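You operate a simulated robot arm through the tools that you are given. There is no shell and no other tool.

Carry out the task below with a simulated robot arm. There is one attempt and no reset: what you move stays moved.

## Task
Tune station 26 to green with the black dial, then focus it sharp.
Fine: flap open, red dial at 0, teal lever to wide; the grey wheel focuses; sharp is FOCUS 95 or more.

The check looks at the end state, three seconds after you hand in, the way a careful person would. Anything else that was tipped, shoved, dropped, spilled or broken makes it a failure.

## Robot
A 7-joint arm with a fingered hand, fixed in place. Base frame: the origin is at the foot of the arm, x ahead of it, y to its left, z up. Lengths are in mm, angles in degrees, forces in N, time in s.
Its first joint turns from -166.0 to 166.0 degrees. Payload 4 kg.
Tool frame: the origin (TCP) lies between the finger pads and is the grasp point; the fingertips stand 30 mm ahead of it; z points along the fingers, y is the line along which they close. Largest opening 104 mm; the body of the gripper starts 35 mm behind the TCP. The gripper is a hand of 4 fingers: y runs from the thumb to the fingers, the wrist lies at [-15, -113, -190] in the tool frame, and closing takes about 1.5 s.
Orientation is that of the tool frame in the base frame, as a unit quaternion [x, y, z, w]. With the fingers straight down and the wrist toward the robot, the tool's x, y and z point along [0, 1, 0], [1, 0, 0] and [0, 0, -1] of the base frame.

## Interface
- The arm moves only by the tool arm_command. Its argument "motion" is a list of rows, each a list of 7 numbers: the shift along the tool's x, y, z in mm, then the turn, a rotation vector about the tool's x, y, z in degrees, then the gripper command, from -1 (fully open) to 1 (shut), values between in proportion. In form: [[dx, dy, dz, wx, wy, wz, claw], ...]. A call has 1 to 20 rows; each row is the pose to reach, as a shift and turn from the pose commanded when the call began, along the tool's axes at that moment. Each row takes 0.2 s and may step no farther than 50 mm and 8.6 degrees from the row before; otherwise, or with a gripper value out of range, the whole call is refused. A pose out of reach is approached as far as the arm can. The call stops where the force on the tool passes 40 N (or 10 N more than at its start, if that is more) or the arm is blocked; 0.2 s more then pass. Each finger travels about 153 mm/s and halts on what it meets, pressing with about 28 N; the grip force reading is that of the motor and also rises with nothing between the fingers. The clock runs only during rows and for 0.2 s after the last one: add rows that repeat a pose to give the fingers time. The reply holds the time, the measured pose of the TCP, the force on the tool along the base axes, the opening and the grip force, in the units named above and with some noise, with the torque about the TCP (base axes, N m) and any sound that the robot's microphone picked up.
- Cameras (640 x 400 px; columns grow to the right, rows downward): "scene" is fixed at [241.4, 647.2, 1463.6]; the picture's right is [-0.80, -0.60, 0.00], its down [-0.24, 0.32, -0.92] and it looks along [0.55, -0.73, -0.40] (base axes); focal length 303 px, centre (320, 200). "wrist" rides on the gripper at [61, -92, -130] in the tool frame; the picture's right is [-0.81, 0.27, -0.52], its down [-0.53, -0.71, 0.46] and it looks along [-0.24, 0.64, 0.72] (tool axes); focal length 275 px, centre (320, 200). There is no depth. A picture from a camera that has moved, and an enlarged one, comes with that camera's place and axes in the base frame and with its lens. The place of the scene camera against the robot may be out by one fixed shift of up to 25 mm in any direction.
- capture(camera): a new picture of that camera. It takes no simulated time.
- hand_shape(shape): the hand has 4 fingers and takes this shape, open, in about a second: jaw (thumb against the fingers, like two jaws); tri (thumb and two fingers); tip (a fingertip pinch); poke (one finger out to press); point (the index stretched); flat (the hand flat); cup (the hand cupped); fist (a fist). The gripper value then closes the fingers along that shape, each until it touches; the sizes above hold for jaw. It gives what a move gives, with no picture.
- zoom(camera, box): a new picture of the part [left, top, right, bottom] of that camera's present view, enlarged. It takes no simulated time.
- sign_off(): hands the job in; it is judged then, once.

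Nothing tells you positions but the pictures and the camera data. Unless the task says otherwise, let go and move clear before handing in.

The tools are called after "Request:" as a command line: name --pt "numbers of a row" for each row, then --argument value for the rest, lists and objects as JSON in quotes. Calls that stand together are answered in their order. arm_command: Moves the arm, as the interface text tells. Its arguments: {"type":"object","properties":{"motion":{"type":"array"}},"required":["motion"]} The other tools are called the same way: hand_shape (shape) gives the hand a shape; capture (camera) takes a picture; zoom (camera, box) takes an enlarged picture of a part of a camera's view; sign_off () hands the job in.

At the start:

```text
clock: 0.0
tool_pos: [452.5, 44.0, 1398.6]
ee_rot: [0.707, 0.708, 0.0, 0.0]
ft_force: [1.0, 0.1, 0.7]
torque: [0.02, -0.03, -0.02]
gripper_width: 103.7
grasp_force: 0.0
shape: jaw
```

scene: 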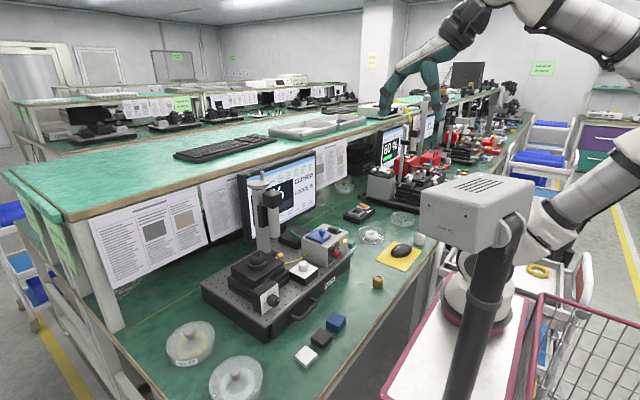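
wrist: 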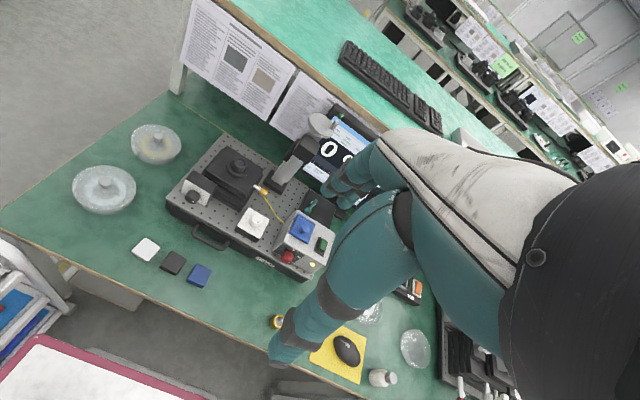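

I see a lab bench with an optical station (breadboard, microscope-like column, monitor) in front of the robot and further stations to the right. I'll zoom in to find the station number and controls before moving anything.

Request:
zoom --camera "scene" --box '[180, 150, 380, 350]'

Request:
zoom --camera "wrist" --box '[150, 90, 370, 290]'

Request:
zoom --camera "scene" --box '[340, 90, 520, 220]'

```text
2.00 times, centred on (280, 250) of scene
camera zoom: at [241.4, 647.2, 1463.6], right [-0.8, -0.6, 0.0], down [-0.24, 0.32, -0.92], along [0.55, -0.73, -0.4], focal length 607 px, centre (400, 100)
```

zoom: 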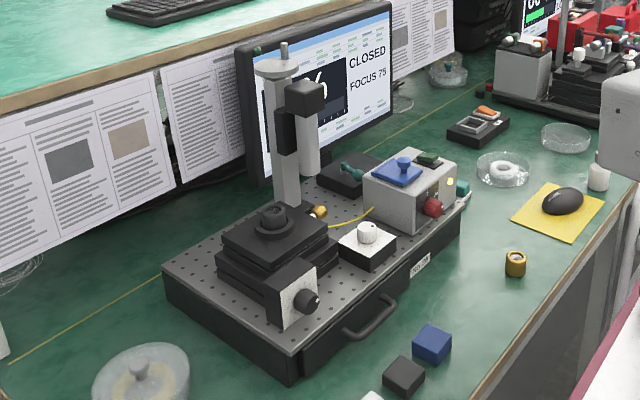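

```text
2.00 times, centred on (260, 190) of wrist
camera zoom: at [360.4, 105.1, 1528.9], right [0.27, -0.81, 0.52], down [-0.71, -0.53, -0.46], along [0.64, -0.24, -0.72], focal length 551 px, centre (440, 220)
```

zoom: 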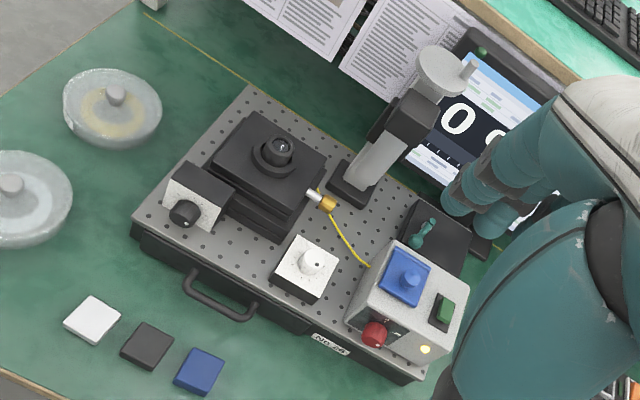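

```text
3.08 times, centred on (430, 155) of scene
camera zoom: at [241.4, 647.2, 1463.6], right [-0.8, -0.6, 0.0], down [-0.24, 0.32, -0.92], along [0.55, -0.73, -0.4], focal length 933 px, centre (-18, 338)
```

zoom: 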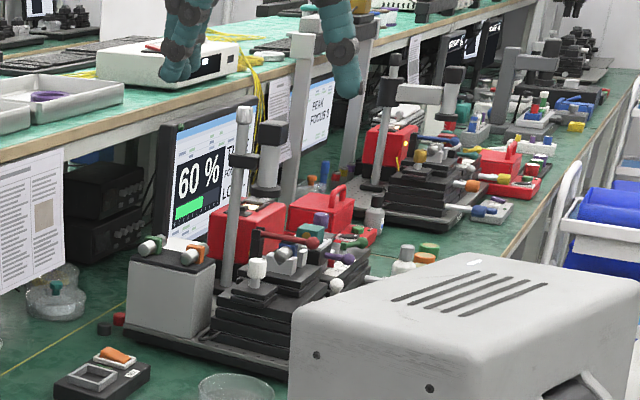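

The nearest station shows "CLOSED / FOCUS 75" on its screen and seems to bear a number label. I'll zoom in closer on the label, dials, lever and screen.

Request:
zoom --camera "scene" --box '[290, 220, 354, 290]'

Request:
zoom --camera "wrist" --box '[230, 190, 330, 280]'

Request:
zoom --camera "wrist" --box '[160, 130, 260, 220]'

Request:
zoom --camera "scene" --box '[235, 145, 335, 245]'

Request:
zoom --camera "scene" --box '[220, 240, 300, 320]'

```text
5.71 times, centred on (322, 255) of scene
camera zoom: at [241.4, 647.2, 1463.6], right [-0.8, -0.6, 0.0], down [-0.24, 0.32, -0.92], along [0.55, -0.73, -0.4], focal length 1733 px, centre (309, -114)
```

zoom: 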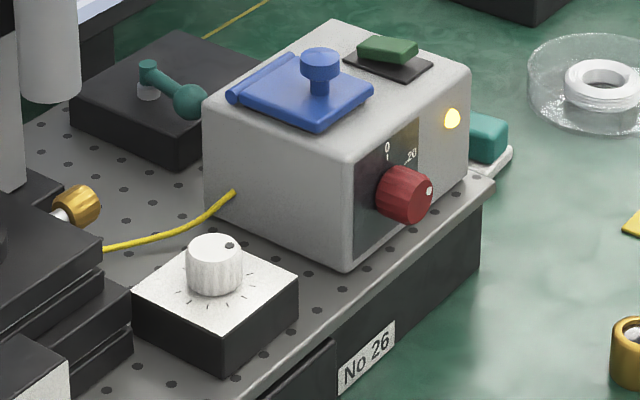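

```text
4.44 times, centred on (280, 235) of wrist
camera zoom: at [360.4, 105.1, 1528.9], right [0.27, -0.81, 0.52], down [-0.71, -0.53, -0.46], along [0.64, -0.24, -0.72], focal length 1224 px, centre (498, 44)
```

zoom: 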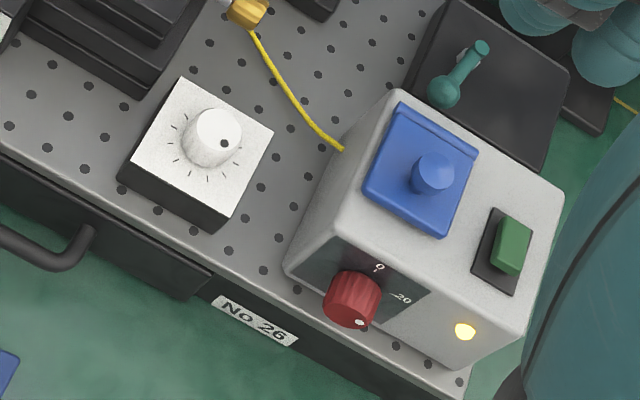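

```text
4.44 times, centred on (210, 175) of wrist
camera zoom: at [360.4, 105.1, 1528.9], right [0.27, -0.81, 0.52], down [-0.71, -0.53, -0.46], along [0.64, -0.24, -0.72], focal length 1224 px, centre (809, 311)
```

zoom: 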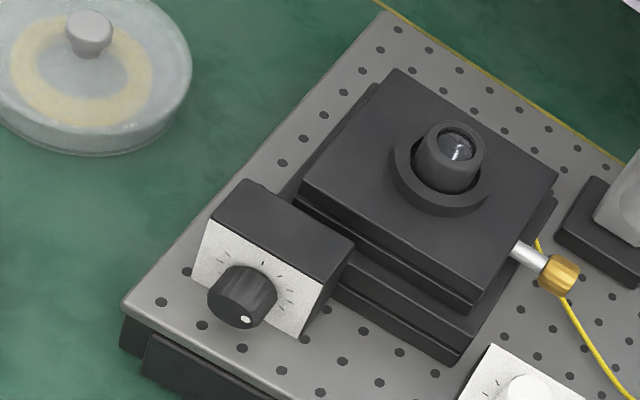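

```text
4.00 times, centred on (285, 195) of scene
camera zoom: at [241.4, 647.2, 1463.6], right [-0.8, -0.6, 0.0], down [-0.24, 0.32, -0.92], along [0.55, -0.73, -0.4], focal length 1213 px, centre (460, 220)
```

zoom: 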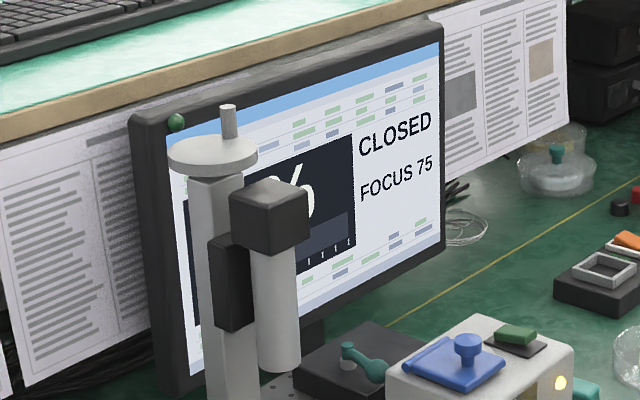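

```text
5.00 times, centred on (260, 280) of scene
camera zoom: at [241.4, 647.2, 1463.6], right [-0.8, -0.6, 0.0], down [-0.24, 0.32, -0.92], along [0.55, -0.73, -0.4], focal length 1517 px, centre (620, -200)
```

zoom: 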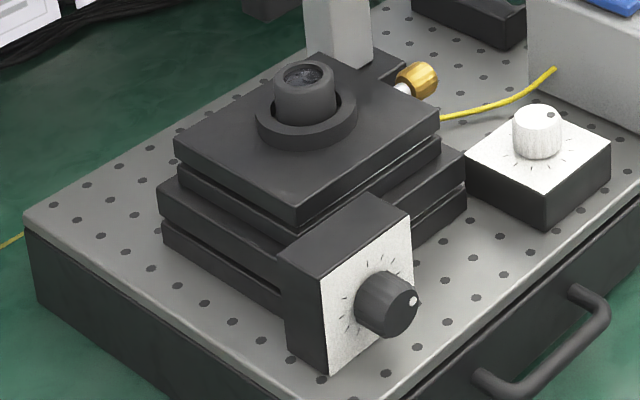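

Station 26 is the near one: black dial facing front, red dial on the grey box, blue flap, teal lever on the black box, grey wheel on top of the column at roughly (940, 35, 1115). Before moving I want to understand the object on the pole and the robot surroundings.

Request:
zoom --camera "scene" --box '[400, 0, 640, 200]'

Request:
zoom --camera "scene" --box '[400, 200, 640, 400]'

Request:
zoom --camera "wrist" --box '[260, 150, 640, 400]'

```text
2.00 times, centred on (520, 100) of scene
camera zoom: at [241.4, 647.2, 1463.6], right [-0.8, -0.6, 0.0], down [-0.24, 0.32, -0.92], along [0.55, -0.73, -0.4], focal length 607 px, centre (-80, 400)
```

zoom: 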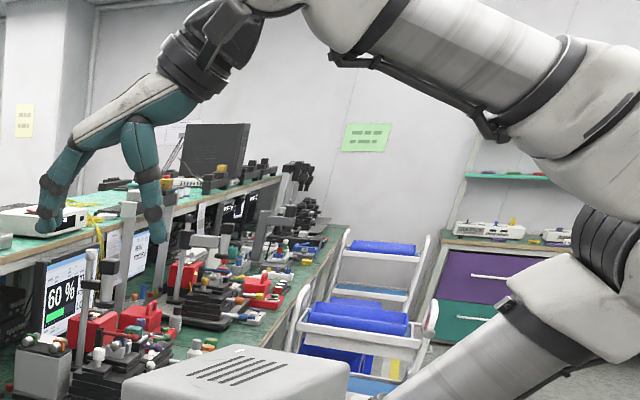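

```text
2.00 times, centred on (520, 300) of scene
camera zoom: at [241.4, 647.2, 1463.6], right [-0.8, -0.6, 0.0], down [-0.24, 0.32, -0.92], along [0.55, -0.73, -0.4], focal length 607 px, centre (-80, 0)
```

zoom: 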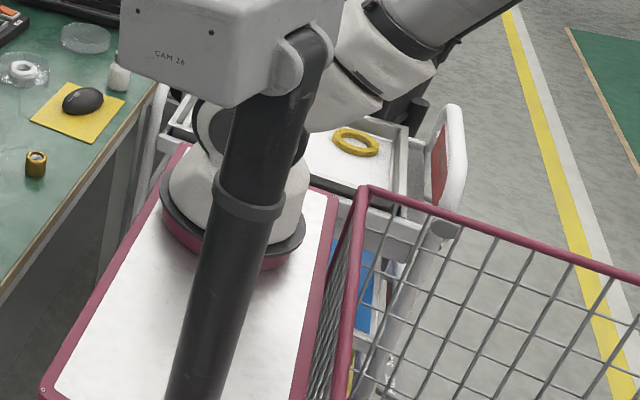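

```text
1.60 times, centred on (450, 275) of wrist
camera zoom: at [360.4, 105.1, 1528.9], right [0.27, -0.81, 0.52], down [-0.71, -0.53, -0.46], along [0.64, -0.24, -0.72], focal length 440 px, centre (112, 80)
```

zoom: 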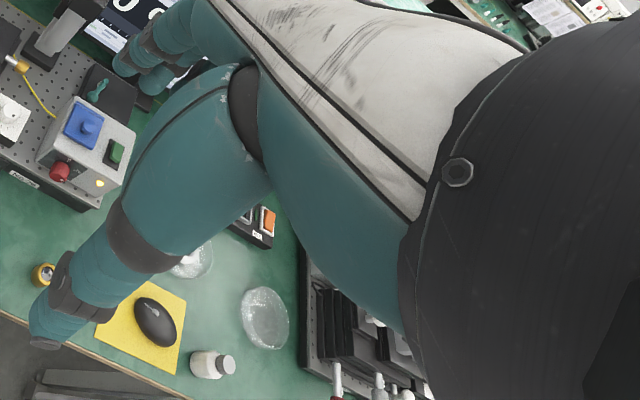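

The nearby "CAM 26" box on a pole is left of the robot, clear of the work area, so I'll avoid moving left. I'll shift the arm right and down a bit, well above everything, to get a second viewpoint for triangulation.

Request:
arm_command --pt "-37.5 0 25 0 0 0 -1" --pt "-75 0 50 0 0 0 -1" --pt "-112.5 0 75 0 0 0 -1" --pt "-150 0 100 0 0 0 -1" --pt "-150 0 100 0 0 0 -1"

Request:
capture --camera "wrist"

Request:
capture --camera "scene"

```text
clock: 1.2
tool_pos: [454.4, -106.6, 1301.1]
ee_rot: [0.707, 0.707, 0.001, 0.0]
ft_force: [0.5, -0.2, -0.5]
torque: [0.03, -0.01, 0.0]
gripper_width: 103.6
grasp_force: 0.1
shape: jaw
```

```text
taken
camera wrist: at [362.0, -46.6, 1431.1], right [0.27, -0.81, 0.52], down [-0.71, -0.53, -0.46], along [0.65, -0.24, -0.72], focal length 275 px, centre (320, 200)
```

wrist: 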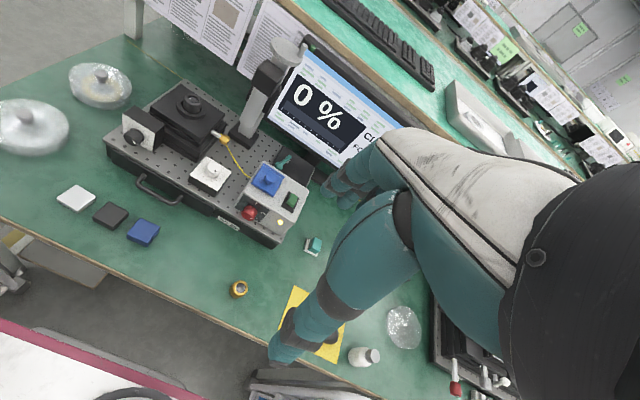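

```text
taken
```

scene: 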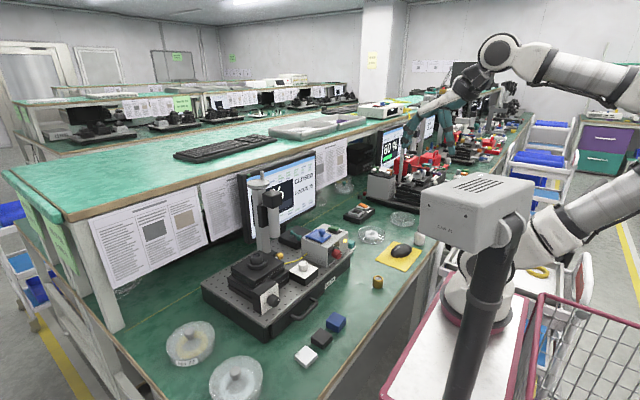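

Triangulating the two wrist views puts the red dial at about (700, -84, 882), consistent with the scene camera. The screen reads 0 %. I'll zoom in from this viewpoint to locate all the other controls.

Request:
zoom --camera "wrist" --box '[100, 70, 240, 210]'

Request:
zoom --camera "wrist" --box '[180, 130, 340, 250]'

Request:
zoom --camera "wrist" --box '[230, 30, 390, 150]'

Request:
zoom --camera "scene" --box '[270, 205, 310, 265]'

```text
2.86 times, centred on (170, 140) of wrist
camera zoom: at [362.0, -46.6, 1431.1], right [0.27, -0.81, 0.52], down [-0.71, -0.53, -0.46], along [0.65, -0.24, -0.72], focal length 786 px, centre (749, 371)
```

zoom: 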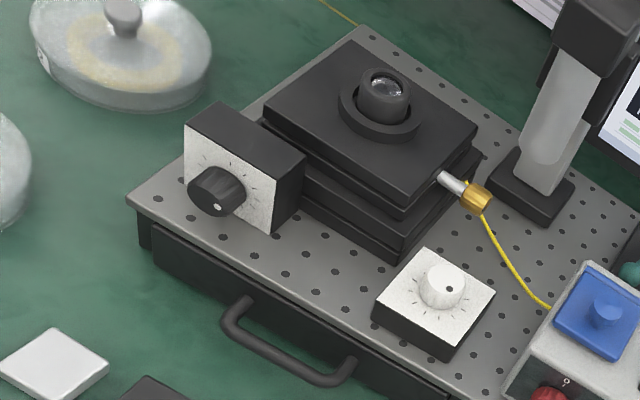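

```text
3.33 times, centred on (260, 190) of wrist
camera zoom: at [362.0, -46.6, 1431.1], right [0.27, -0.81, 0.52], down [-0.71, -0.53, -0.46], along [0.65, -0.24, -0.72], focal length 918 px, centre (520, 233)
```

zoom: 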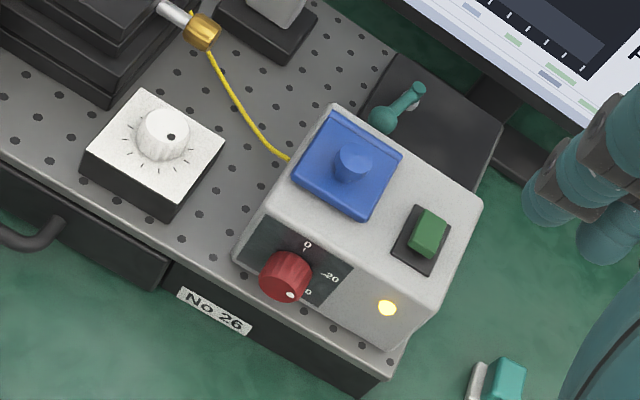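

```text
3.33 times, centred on (310, 90) of wrist
camera zoom: at [362.0, -46.6, 1431.1], right [0.27, -0.81, 0.52], down [-0.71, -0.53, -0.46], along [0.65, -0.24, -0.72], focal length 918 px, centre (353, 567)
```

zoom: 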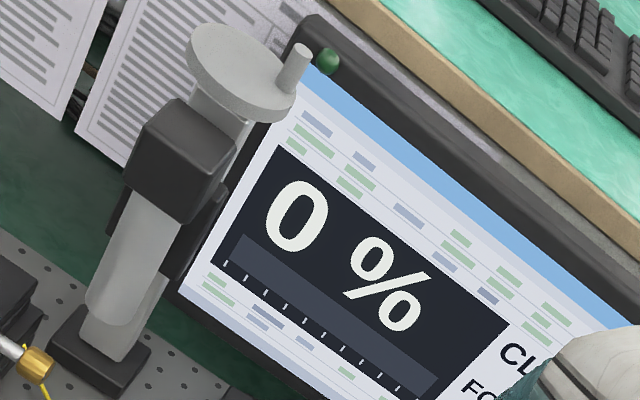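

```text
6.67 times, centred on (290, 235) of scene
camera zoom: at [241.4, 647.2, 1463.6], right [-0.8, -0.6, 0.0], down [-0.24, 0.32, -0.92], along [0.55, -0.73, -0.4], focal length 2022 px, centre (520, -33)
```

zoom: 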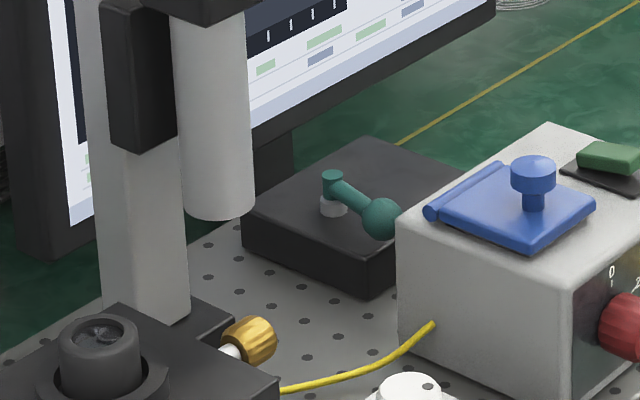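

The station is squared up with the base frame: board front edge x≈703, top z≈827. My estimates are black dial ≈(722,200,869), red dial ≈(700,-84,882), flap knob ≈(764,-80,950) with its hinge at the back, lever ball ≈(872,-89,881), and wheel ≈(946,35,1112). Next I'll check the hand's "poke" and "tip" shapes while up high.

Request:
hand_shape --shape "poke"

Request:
capture --camera "wrist"

Request:
zoom --camera "scene" --box '[380, 30, 560, 190]'

```text
clock: 2.1
tool_pos: [454.7, -107.6, 1301.2]
ee_rot: [0.707, 0.707, 0.0, 0.0]
ft_force: [0.6, 0.4, -0.4]
torque: [0.0, 0.01, -0.02]
gripper_width: 0.0
grasp_force: 0.0
shape: poke
```

```text
taken
camera wrist: at [362.0, -46.2, 1431.3], right [0.27, -0.81, 0.52], down [-0.71, -0.53, -0.46], along [0.64, -0.24, -0.72], focal length 275 px, centre (320, 200)
```

wrist: 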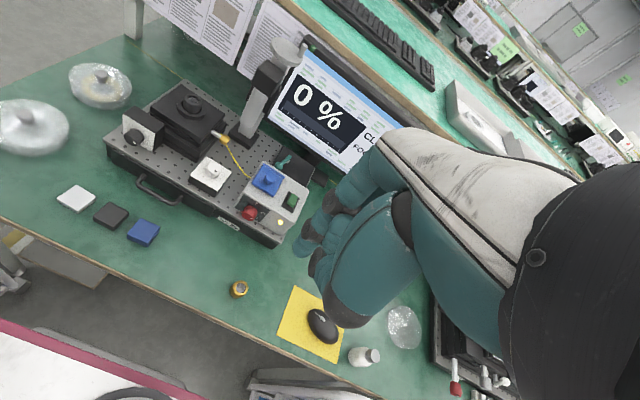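

```text
2.50 times, centred on (470, 110) of scene
camera zoom: at [241.4, 647.2, 1463.6], right [-0.8, -0.6, 0.0], down [-0.24, 0.32, -0.92], along [0.55, -0.73, -0.4], focal length 758 px, centre (-55, 425)
```

zoom: 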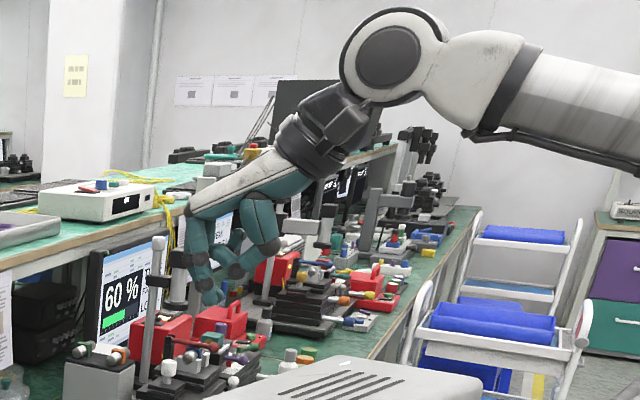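

The hand now curls with one finger out. I'll zoom in on the hand to see exactly where the extended fingertip sits.

Request:
zoom --camera "wrist" --box '[280, 120, 480, 340]'

Request:
zoom --camera "scene" --box '[400, 80, 480, 160]'

```text
1.82 times, centred on (380, 230) of wrist
camera zoom: at [362.0, -46.2, 1431.3], right [0.27, -0.81, 0.52], down [-0.71, -0.53, -0.46], along [0.64, -0.24, -0.72], focal length 500 px, centre (211, 146)
```

zoom: 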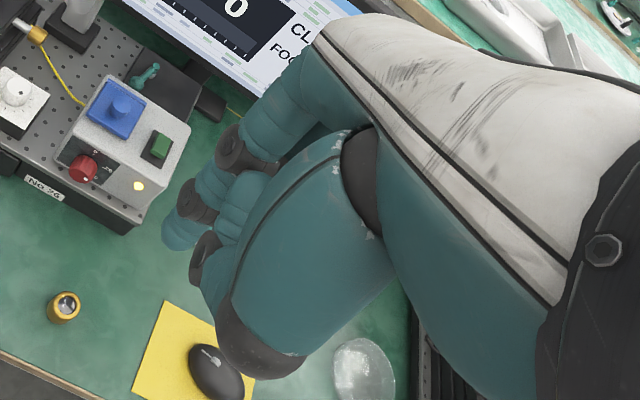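

```text
5.00 times, centred on (440, 120) of scene
camera zoom: at [241.4, 647.2, 1463.6], right [-0.8, -0.6, 0.0], down [-0.24, 0.32, -0.92], along [0.55, -0.73, -0.4], focal length 1517 px, centre (-280, 600)
```

zoom: 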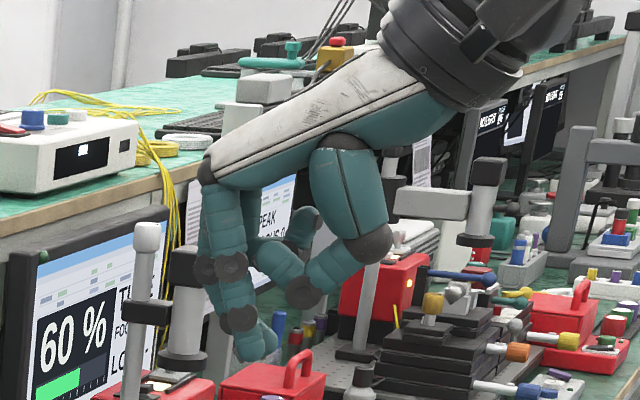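

In poke, the index tip sits about 35–40 mm ahead of the TCP. I'll look at "point" and "tip" too before choosing.

Request:
hand_shape --shape "point"

Request:
zoom --camera "wrist" --box '[240, 100, 480, 340]'

Request:
zoom --camera "scene" --box '[400, 80, 480, 160]'

Request:
hand_shape --shape "tip"

Request:
zoom --camera "wrist" --box '[240, 100, 480, 340]'

Request:
zoom --camera "scene" --box '[400, 80, 480, 160]'

```text
clock: 3.0
tool_pos: [453.6, -106.6, 1302.4]
ee_rot: [0.707, 0.707, 0.0, 0.001]
ft_force: [0.0, 0.9, -0.4]
torque: [0.0, -0.01, 0.01]
gripper_width: 0.2
grasp_force: 0.0
shape: point
```

```text
1.67 times, centred on (360, 220) of wrist
camera zoom: at [362.0, -46.2, 1431.3], right [0.27, -0.81, 0.52], down [-0.71, -0.53, -0.46], along [0.64, -0.24, -0.72], focal length 459 px, centre (253, 167)
```

zoom: 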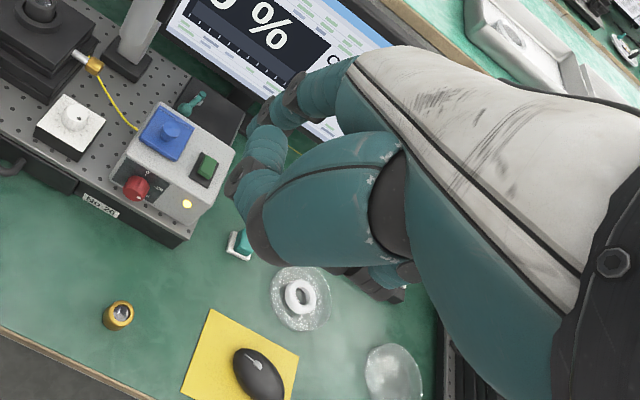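

```text
5.00 times, centred on (440, 120) of scene
camera zoom: at [241.4, 647.2, 1463.6], right [-0.8, -0.6, 0.0], down [-0.24, 0.32, -0.92], along [0.55, -0.73, -0.4], focal length 1517 px, centre (-280, 600)
```

zoom: 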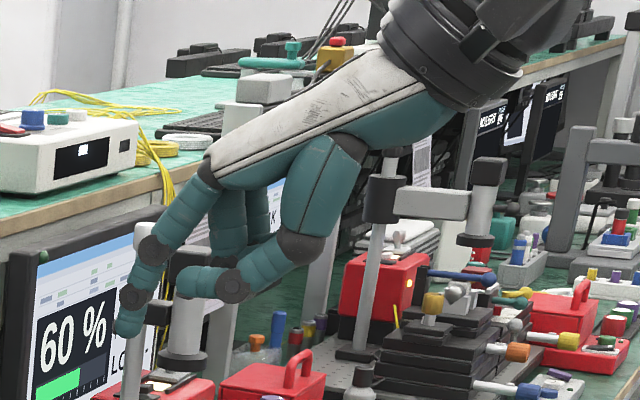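

```text
clock: 3.9
tool_pos: [454.2, -106.3, 1301.6]
ee_rot: [0.708, 0.707, 0.0, 0.0]
ft_force: [0.4, 0.1, 0.8]
torque: [0.02, 0.02, 0.02]
gripper_width: 103.7
grasp_force: 0.1
shape: tip
```

```text
1.67 times, centred on (360, 220) of wrist
camera zoom: at [362.0, -46.2, 1431.3], right [0.27, -0.81, 0.52], down [-0.71, -0.53, -0.46], along [0.64, -0.24, -0.72], focal length 459 px, centre (253, 167)
```

zoom: 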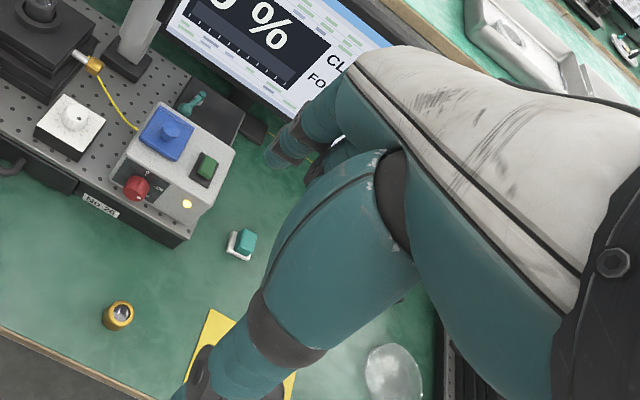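

```text
5.00 times, centred on (440, 120) of scene
camera zoom: at [241.4, 647.2, 1463.6], right [-0.8, -0.6, 0.0], down [-0.24, 0.32, -0.92], along [0.55, -0.73, -0.4], focal length 1517 px, centre (-280, 600)
```

zoom: 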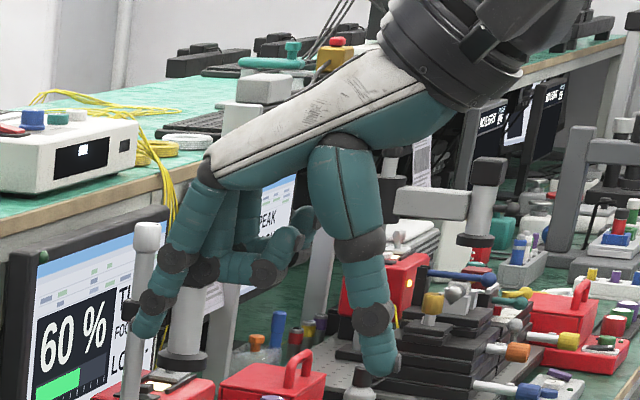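

"Tip" gives a thumb–index pinch that suits the dials, and "poke" suits the flap, lever and wheel pin. I'll switch to poke and move closer and slightly right at z≈1098, still clear of everything, to read the lever labels.

Request:
hand_shape --shape "poke"

Request:
arm_command --pt "-10 28 27 0 0 0 -1" --pt "-20 56 54 0 0 0 -1" --pt "-30 84 81 0 0 0 -1" --pt "-40 112 108 0 0 0 -1" --pt "-50 140 135 0 0 0 -1" --pt "-60 168 162 0 0 0 -1" --pt "-70 196 189 0 0 0 -1" --pt "-76 211 203 0 0 0 -1" --pt "-76 211 203 0 0 0 -1"

Request:
capture --camera "wrist"

Request:
capture --camera "scene"

```text
clock: 4.8
tool_pos: [453.2, -107.5, 1301.1]
ee_rot: [0.707, 0.707, 0.0, -0.001]
ft_force: [-0.1, -0.1, 0.0]
torque: [-0.01, 0.02, 0.01]
gripper_width: 0.0
grasp_force: 0.1
shape: poke
```

```text
clock: 6.8
tool_pos: [661.4, -181.8, 1097.1]
ee_rot: [0.707, 0.707, 0.0, 0.0]
ft_force: [0.5, -0.3, -0.2]
torque: [0.01, 0.02, -0.03]
gripper_width: 0.0
grasp_force: 0.1
shape: poke
```

```text
taken
camera wrist: at [569.7, -120.4, 1227.1], right [0.27, -0.81, 0.52], down [-0.71, -0.53, -0.46], along [0.64, -0.24, -0.72], focal length 275 px, centre (320, 200)
```

wrist: 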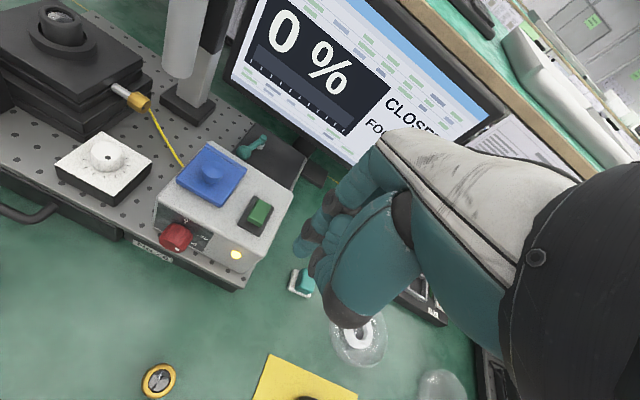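

```text
taken
```

scene: 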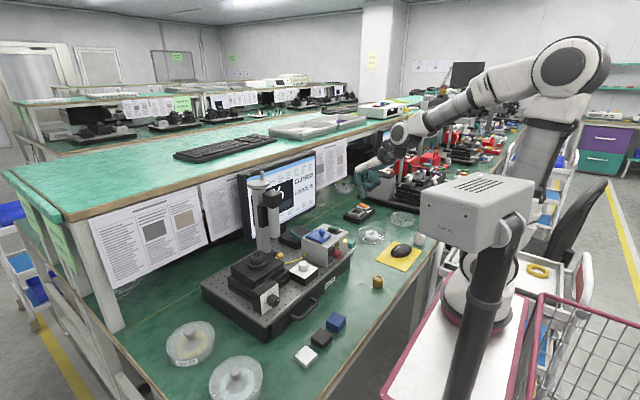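

Closer now. Zooming onto the lever box, flap and red dial.

Request:
zoom --camera "wrist" --box '[220, 110, 320, 190]'

Request:
zoom --camera "wrist" --box '[140, 130, 290, 280]'

Request:
zoom --camera "scene" --box '[255, 210, 315, 260]'

```text
5.00 times, centred on (270, 150) of wrist
camera zoom: at [569.7, -120.4, 1227.1], right [0.27, -0.81, 0.52], down [-0.71, -0.53, -0.46], along [0.64, -0.24, -0.72], focal length 1376 px, centre (570, 450)
```

zoom: 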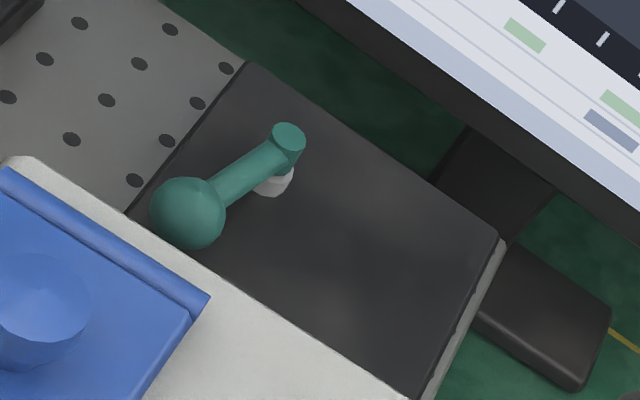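

```text
2.67 times, centred on (215, 205) of wrist
camera zoom: at [569.7, -120.4, 1227.1], right [0.27, -0.81, 0.52], down [-0.71, -0.53, -0.46], along [0.64, -0.24, -0.72], focal length 734 px, centre (600, 187)
```

zoom: 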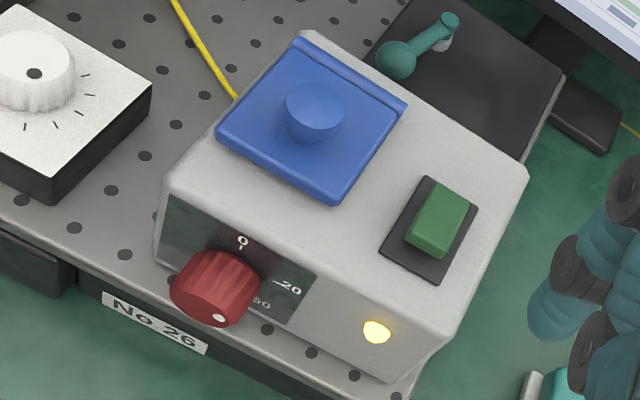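

```text
8.00 times, centred on (285, 235) of scene
camera zoom: at [241.4, 647.2, 1463.6], right [-0.8, -0.6, 0.0], down [-0.24, 0.32, -0.92], along [0.55, -0.73, -0.4], focal length 2427 px, centre (600, -80)
```

zoom: 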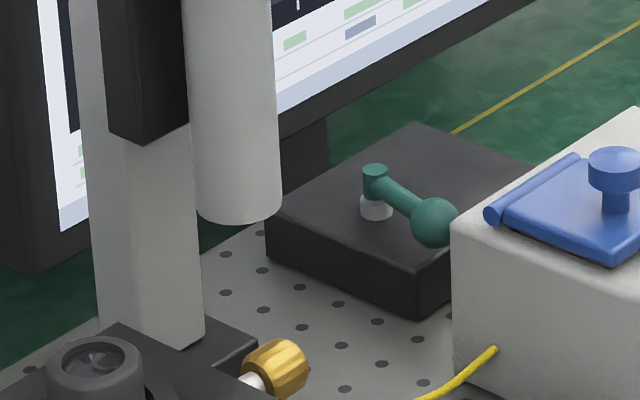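

No label visible on the lever box from here; I'll check the screen text and other parts for "wide" markings.

Request:
zoom --camera "wrist" --box '[220, 0, 460, 170]'

Request:
zoom --camera "scene" --box '[240, 150, 320, 250]'

Request:
zoom --camera "scene" --box '[85, 190, 245, 290]'

Request:
zoom --camera "scene" --box '[370, 110, 450, 170]'

```text
2.35 times, centred on (340, 85) of wrist
camera zoom: at [569.7, -120.4, 1227.1], right [0.27, -0.81, 0.52], down [-0.71, -0.53, -0.46], along [0.64, -0.24, -0.72], focal length 648 px, centre (273, 471)
```

zoom: 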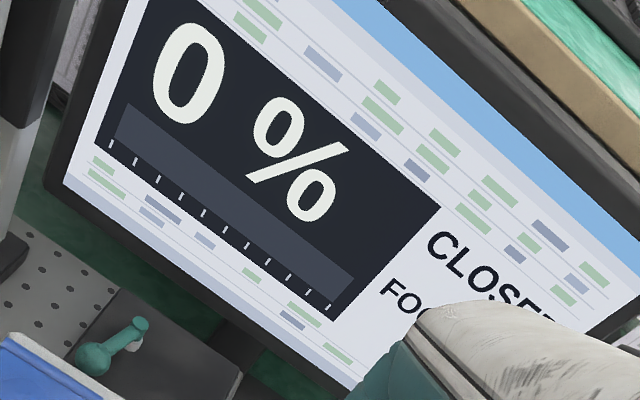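

```text
4.00 times, centred on (280, 200) of scene
camera zoom: at [241.4, 647.2, 1463.6], right [-0.8, -0.6, 0.0], down [-0.24, 0.32, -0.92], along [0.55, -0.73, -0.4], focal length 1213 px, centre (480, 200)
```

zoom: 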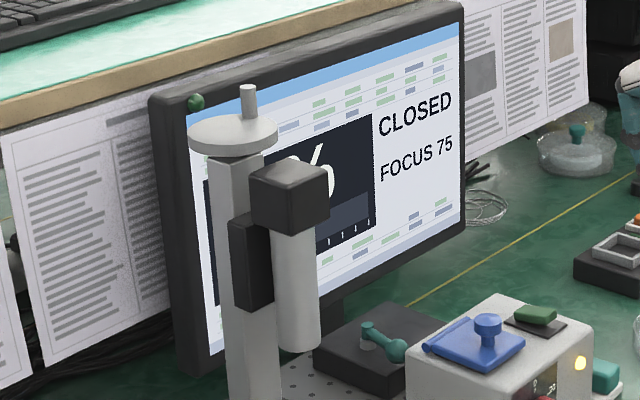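

```text
4.00 times, centred on (165, 240) of scene
camera zoom: at [241.4, 647.2, 1463.6], right [-0.8, -0.6, 0.0], down [-0.24, 0.32, -0.92], along [0.55, -0.73, -0.4], focal length 1213 px, centre (940, 40)
```

zoom: 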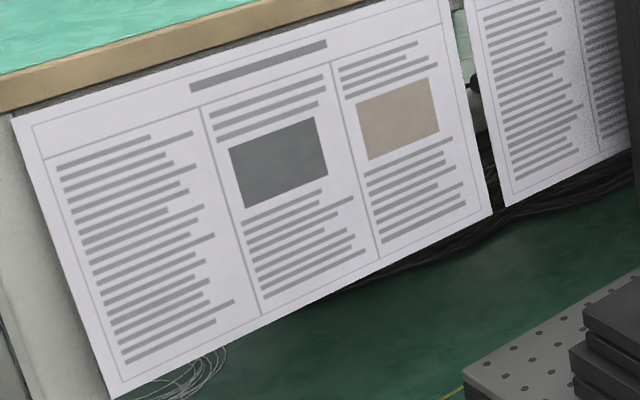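

```text
6.67 times, centred on (410, 140) of scene
camera zoom: at [241.4, 647.2, 1463.6], right [-0.8, -0.6, 0.0], down [-0.24, 0.32, -0.92], along [0.55, -0.73, -0.4], focal length 2022 px, centre (-280, 600)
```

zoom: 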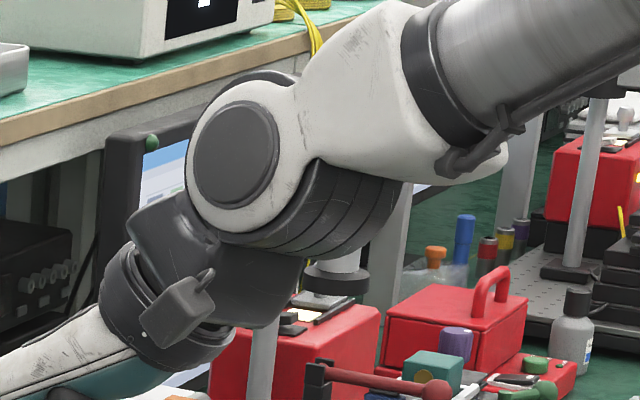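

The status reads CLOSED, so the flap comes first: I'll pinch its knob between thumb and index along base y and lift it along its arc. First I'll switch to "tip", turn the tool -90° about its axis, and move above the grey box, still high.

Request:
hand_shape --shape "tip"

Request:
arm_command --pt "8 3 0 0 0 -8.2 -1" --pt "16 6 0 0 0 -16.4 -1" --pt "24 9 0 0 0 -24.5 -1" --pt "32 12 0 0 0 -32.7 -1" --pt "40 15 0 0 0 -40.9 -1" --pt "48 18 0 0 0 -49.1 -1" --pt "56 22 0 0 0 -57.3 -1" --pt "64 26 0 0 0 -65.5 -1" --pt "72 30 0 0 0 -73.6 -1" --pt "84 35 0 0 0 -81.8 -1" --pt "100 40 0 0 0 -90 -1" --pt "100 40 0 0 0 -90 -1"

Request:
capture --camera "wrist"

Request:
capture --camera "scene"

```text
clock: 7.7
tool_pos: [661.5, -181.2, 1097.2]
ee_rot: [0.707, 0.707, 0.0, -0.001]
ft_force: [0.0, 0.1, 0.3]
torque: [0.03, -0.01, -0.02]
gripper_width: 103.8
grasp_force: 0.1
shape: tip
```

```text
clock: 10.3
tool_pos: [703.0, -79.4, 1096.5]
ee_rot: [-0.001, 1.0, 0.0, 0.0]
ft_force: [-0.2, 0.3, 0.3]
torque: [-0.01, 0.0, 0.0]
gripper_width: 103.8
grasp_force: 0.1
shape: tip
```

```text
taken
camera wrist: at [641.8, -172.7, 1226.0], right [0.81, 0.28, 0.52], down [0.53, -0.71, -0.46], along [0.24, 0.65, -0.72], focal length 275 px, centre (320, 200)
```

wrist: 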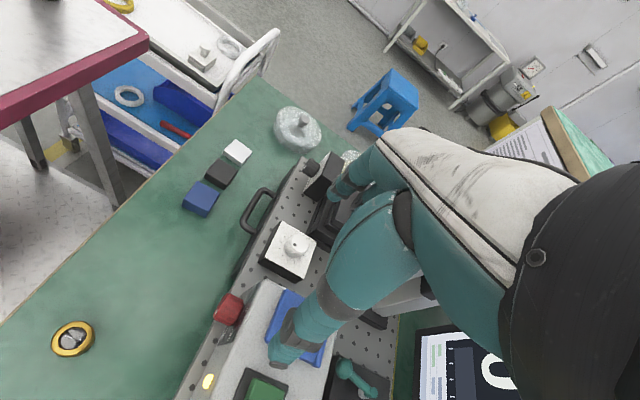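

```text
taken
```

scene: 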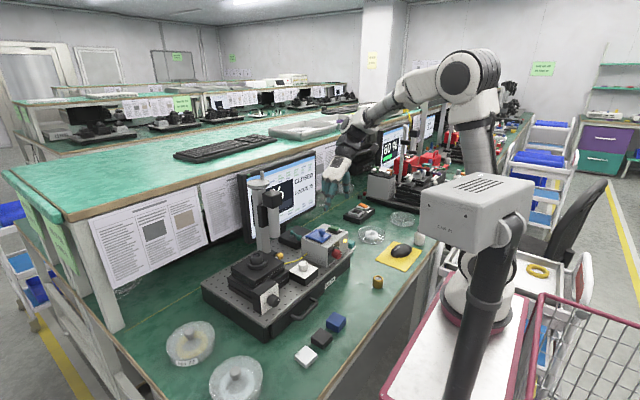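

The orientation is as planned. I'll use this new viewpoint to check the lever box, then look at the pinch fingers closed to find where the tips meet.

Request:
zoom --camera "wrist" --box '[200, 280, 400, 400]'

Request:
arm_command --pt "0 0 0 0 0 0 0.5" --pt "0 0 0 0 0 0 1" --pt "0 0 0 0 0 0 1" --pt "0 0 0 0 0 0 1" --pt "0 0 0 0 0 0 1" --pt "0 0 0 0 0 0 1" --pt "0 0 0 0 0 0 1" --pt "0 0 0 0 0 0 1"

Request:
capture --camera "wrist"

Request:
zoom --camera "scene" --box '[300, 100, 400, 220]'

```text
3.20 times, centred on (300, 340) of wrist
camera zoom: at [641.8, -172.7, 1226.0], right [0.81, 0.28, 0.52], down [0.53, -0.71, -0.46], along [0.24, 0.65, -0.72], focal length 881 px, centre (384, -248)
```

zoom: 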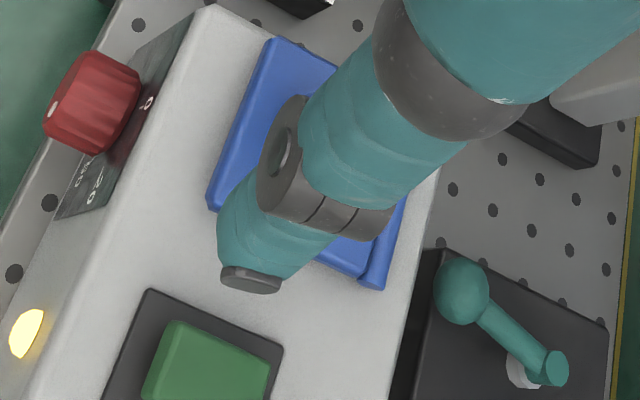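

```text
clock: 12.1
tool_pos: [702.9, -80.1, 1096.1]
ee_rot: [0.0, 1.0, 0.0, 0.0]
ft_force: [-0.3, -0.1, 0.4]
torque: [0.02, -0.04, 0.03]
gripper_width: 0.0
grasp_force: 27.9
shape: tip
```

```text
taken
camera wrist: at [641.7, -172.7, 1226.0], right [0.81, 0.27, 0.52], down [0.53, -0.71, -0.46], along [0.24, 0.64, -0.72], focal length 275 px, centre (320, 200)
```

wrist: 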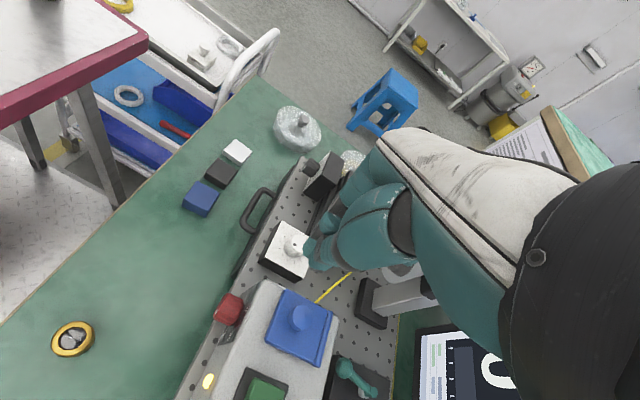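

```text
3.33 times, centred on (350, 160) of scene
camera zoom: at [241.4, 647.2, 1463.6], right [-0.8, -0.6, 0.0], down [-0.24, 0.32, -0.92], along [0.55, -0.73, -0.4], focal length 1011 px, centre (220, 333)
```

zoom: 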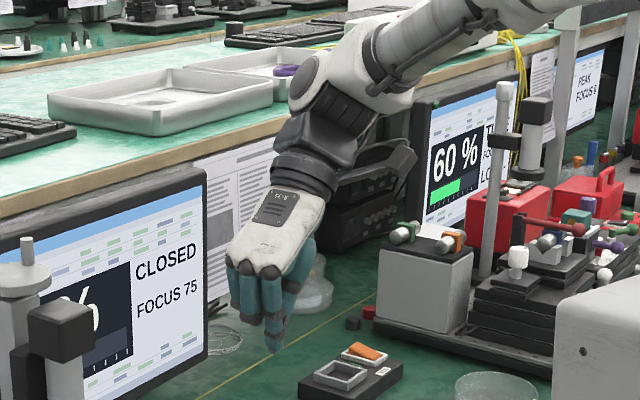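

The fingers meet neatly. Zooming to measure the closed fingertip position.

Request:
zoom --camera "wrist" --box '[270, 190, 370, 290]'

Request:
zoom --camera "scene" --box '[315, 160, 355, 210]'

Request:
zoom --camera "wrist" --box '[240, 270, 400, 400]'

```text
4.00 times, centred on (320, 240) of wrist
camera zoom: at [641.7, -172.7, 1226.0], right [0.81, 0.27, 0.52], down [0.53, -0.71, -0.46], along [0.24, 0.64, -0.72], focal length 1101 px, centre (320, 40)
```

zoom: 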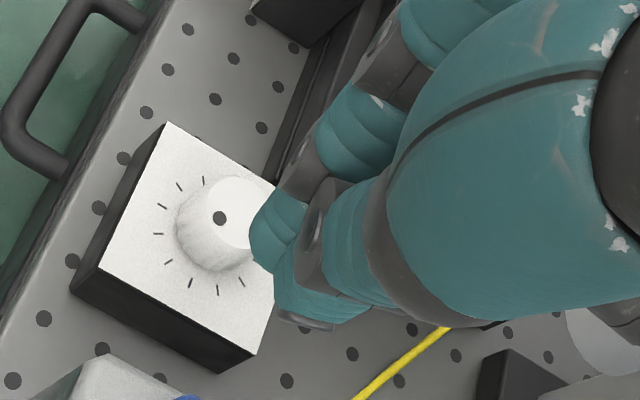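

```text
8.00 times, centred on (335, 185) of scene
camera zoom: at [241.4, 647.2, 1463.6], right [-0.8, -0.6, 0.0], down [-0.24, 0.32, -0.92], along [0.55, -0.73, -0.4], focal length 2427 px, centre (200, 320)
```

zoom: 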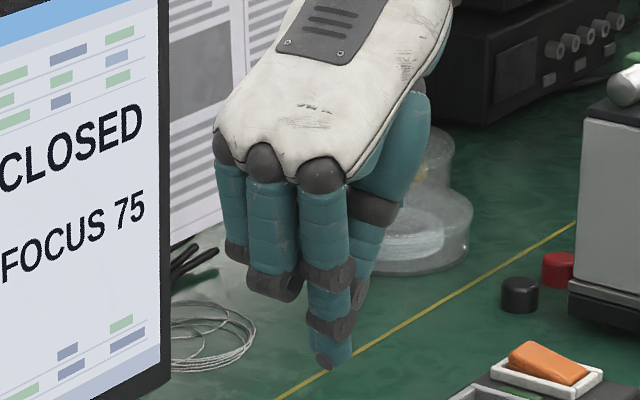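

```text
3.08 times, centred on (320, 335) of wrist
camera zoom: at [641.7, -172.7, 1226.0], right [0.81, 0.27, 0.52], down [0.53, -0.71, -0.46], along [0.24, 0.64, -0.72], focal length 847 px, centre (320, -215)
```

zoom: 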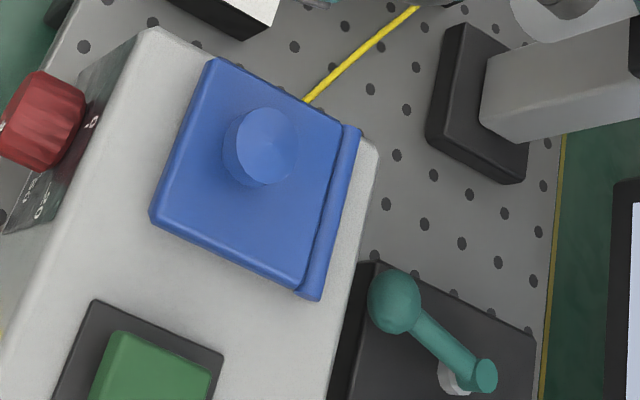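

The closed tips sit about 25–30 mm ahead of the TCP. The flap is x 741–808, y −110…−51, with its hinge at x≈805; the knob head is centred at (763,−79.5) with its top at z≈951. I'll half-open and go above the knob, then check.

Request:
arm_command --pt "-20 0.3 20 0 0 0 0" --pt "-40 0.5 50 0 0 0 0" --pt "-60 0.5 80 0 0 0 0" --pt "-60 0.5 96 0 0 0 0" --pt "-60 0.5 96 0 0 0 0" --pt "-60 0.5 96 0 0 0 0"

Request:
capture --camera "wrist"

Request:
zoom --camera "scene" --box '[280, 170, 380, 270]'

```text
clock: 13.5
tool_pos: [762.7, -79.8, 999.9]
ee_rot: [0.0, 1.0, 0.0, 0.0]
ft_force: [-0.2, 0.2, 0.8]
torque: [-0.01, -0.01, 0.0]
gripper_width: 51.5
grasp_force: 0.1
shape: tip
```

```text
taken
camera wrist: at [702.0, -172.4, 1129.8], right [0.81, 0.27, 0.52], down [0.53, -0.71, -0.46], along [0.24, 0.64, -0.72], focal length 275 px, centre (320, 200)
```

wrist: 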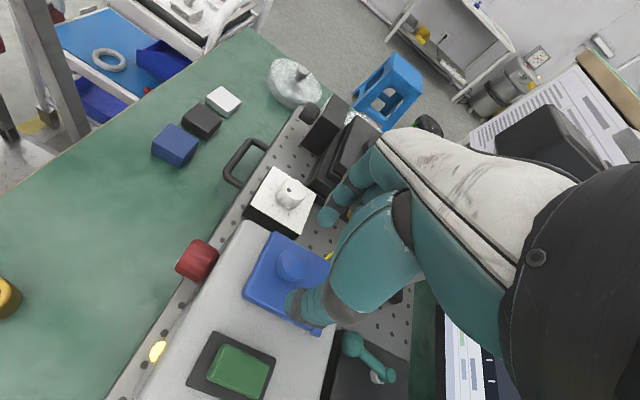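

```text
4.00 times, centred on (330, 220) of scene
camera zoom: at [241.4, 647.2, 1463.6], right [-0.8, -0.6, 0.0], down [-0.24, 0.32, -0.92], along [0.55, -0.73, -0.4], focal length 1213 px, centre (280, 120)
```

zoom: 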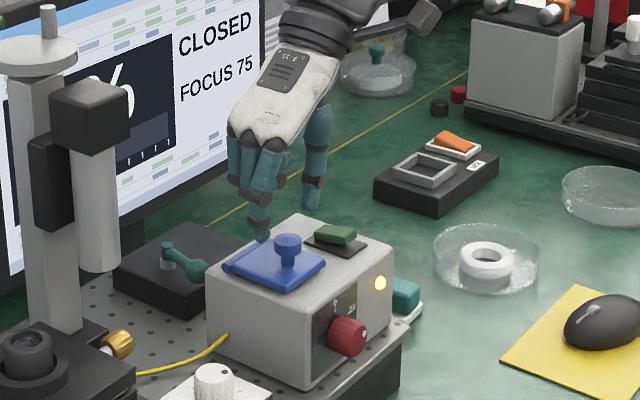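

Alignment looks right: index on the left of the knob, thumb on the right. Descending to put the pads around the knob head.

Request:
arm_command --pt "0 0 13 0 0 0 0" --pt "0 0 26 0 0 0 0" --pt "0 0 33 0 0 0 0" --pt "0 0 38 0 0 0 0" --pt "0 0 38 0 0 0 0"

Request:
zoom --camera "wrist" --box '[230, 190, 380, 340]'

Request:
zoom --camera "scene" --box '[290, 200, 350, 260]'

```text
clock: 14.7
tool_pos: [763.5, -81.8, 961.3]
ee_rot: [0.0, 1.0, 0.0, 0.001]
ft_force: [-0.2, 0.2, 0.9]
torque: [0.02, -0.03, 0.02]
gripper_width: 52.0
grasp_force: 0.0
shape: tip
```

```text
2.67 times, centred on (305, 265) of wrist
camera zoom: at [701.8, -173.1, 1091.6], right [0.81, 0.28, 0.52], down [0.53, -0.71, -0.46], along [0.24, 0.64, -0.72], focal length 734 px, centre (360, 27)
```

zoom: 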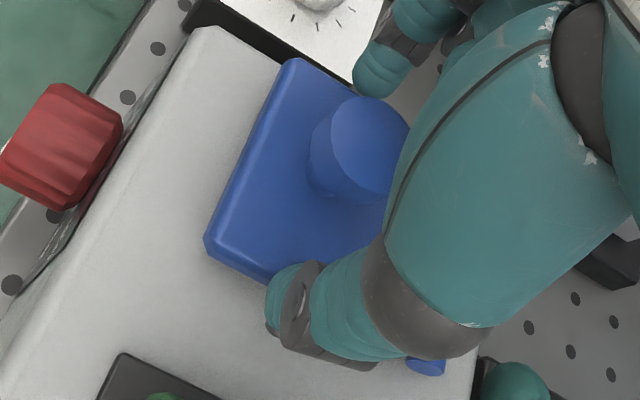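

```text
6.67 times, centred on (320, 230) of scene
camera zoom: at [241.4, 647.2, 1463.6], right [-0.8, -0.6, 0.0], down [-0.24, 0.32, -0.92], along [0.55, -0.73, -0.4], focal length 2022 px, centre (320, 0)
```

zoom: 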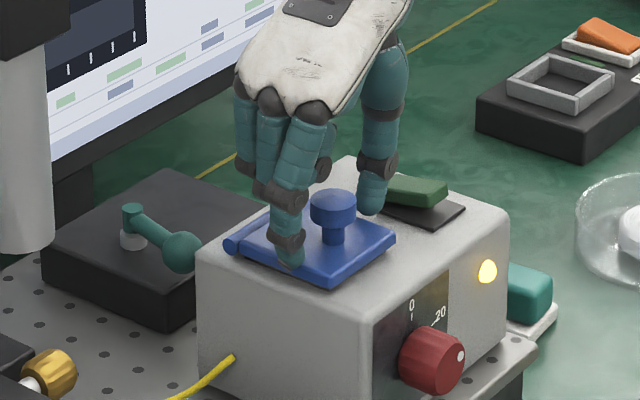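

The knob sits between index and thumb. Nudging 2 mm toward the robot and closing on it.

Request:
arm_command --pt "2 1 0 0 0 0 0" --pt "2 1 0 0 0 0 0.4" --pt "2 1 0 0 0 0 0.6" --pt "2 1 0 0 0 0 0.8" --pt "2 1 0 0 0 0 1" --pt "2 1 0 0 0 0 1" --pt "2 1 0 0 0 0 1"

Request:
zoom --camera "wrist" --box '[230, 190, 380, 340]'

Request:
zoom --camera "scene" --box '[290, 200, 350, 260]'

```text
clock: 16.3
tool_pos: [761.5, -81.5, 962.3]
ee_rot: [0.0, 1.0, 0.0, 0.001]
ft_force: [2.1, -0.8, 8.3]
torque: [-0.1, -0.11, -0.08]
gripper_width: 40.5
grasp_force: 28.1
shape: tip
```

```text
2.67 times, centred on (305, 265) of wrist
camera zoom: at [699.7, -172.6, 1091.8], right [0.81, 0.27, 0.52], down [0.53, -0.71, -0.45], along [0.24, 0.64, -0.72], focal length 734 px, centre (360, 27)
```

zoom: 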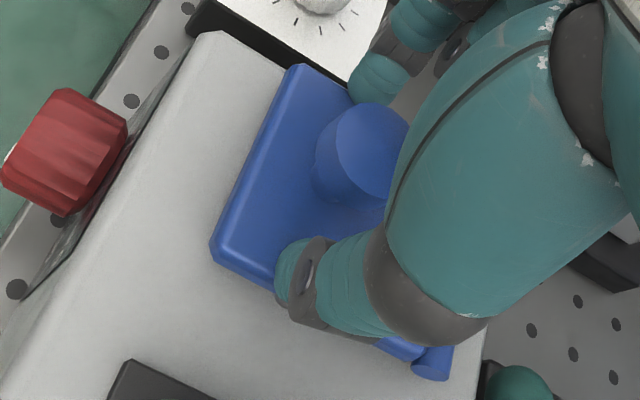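

```text
6.67 times, centred on (320, 230) of scene
camera zoom: at [241.4, 647.2, 1463.6], right [-0.8, -0.6, 0.0], down [-0.24, 0.32, -0.92], along [0.55, -0.73, -0.4], focal length 2022 px, centre (320, 0)
```

zoom: 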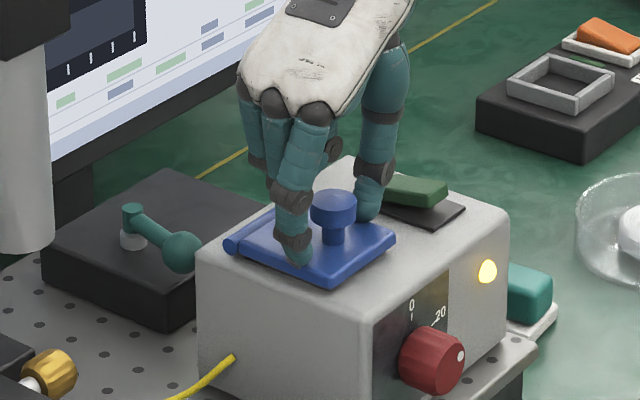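

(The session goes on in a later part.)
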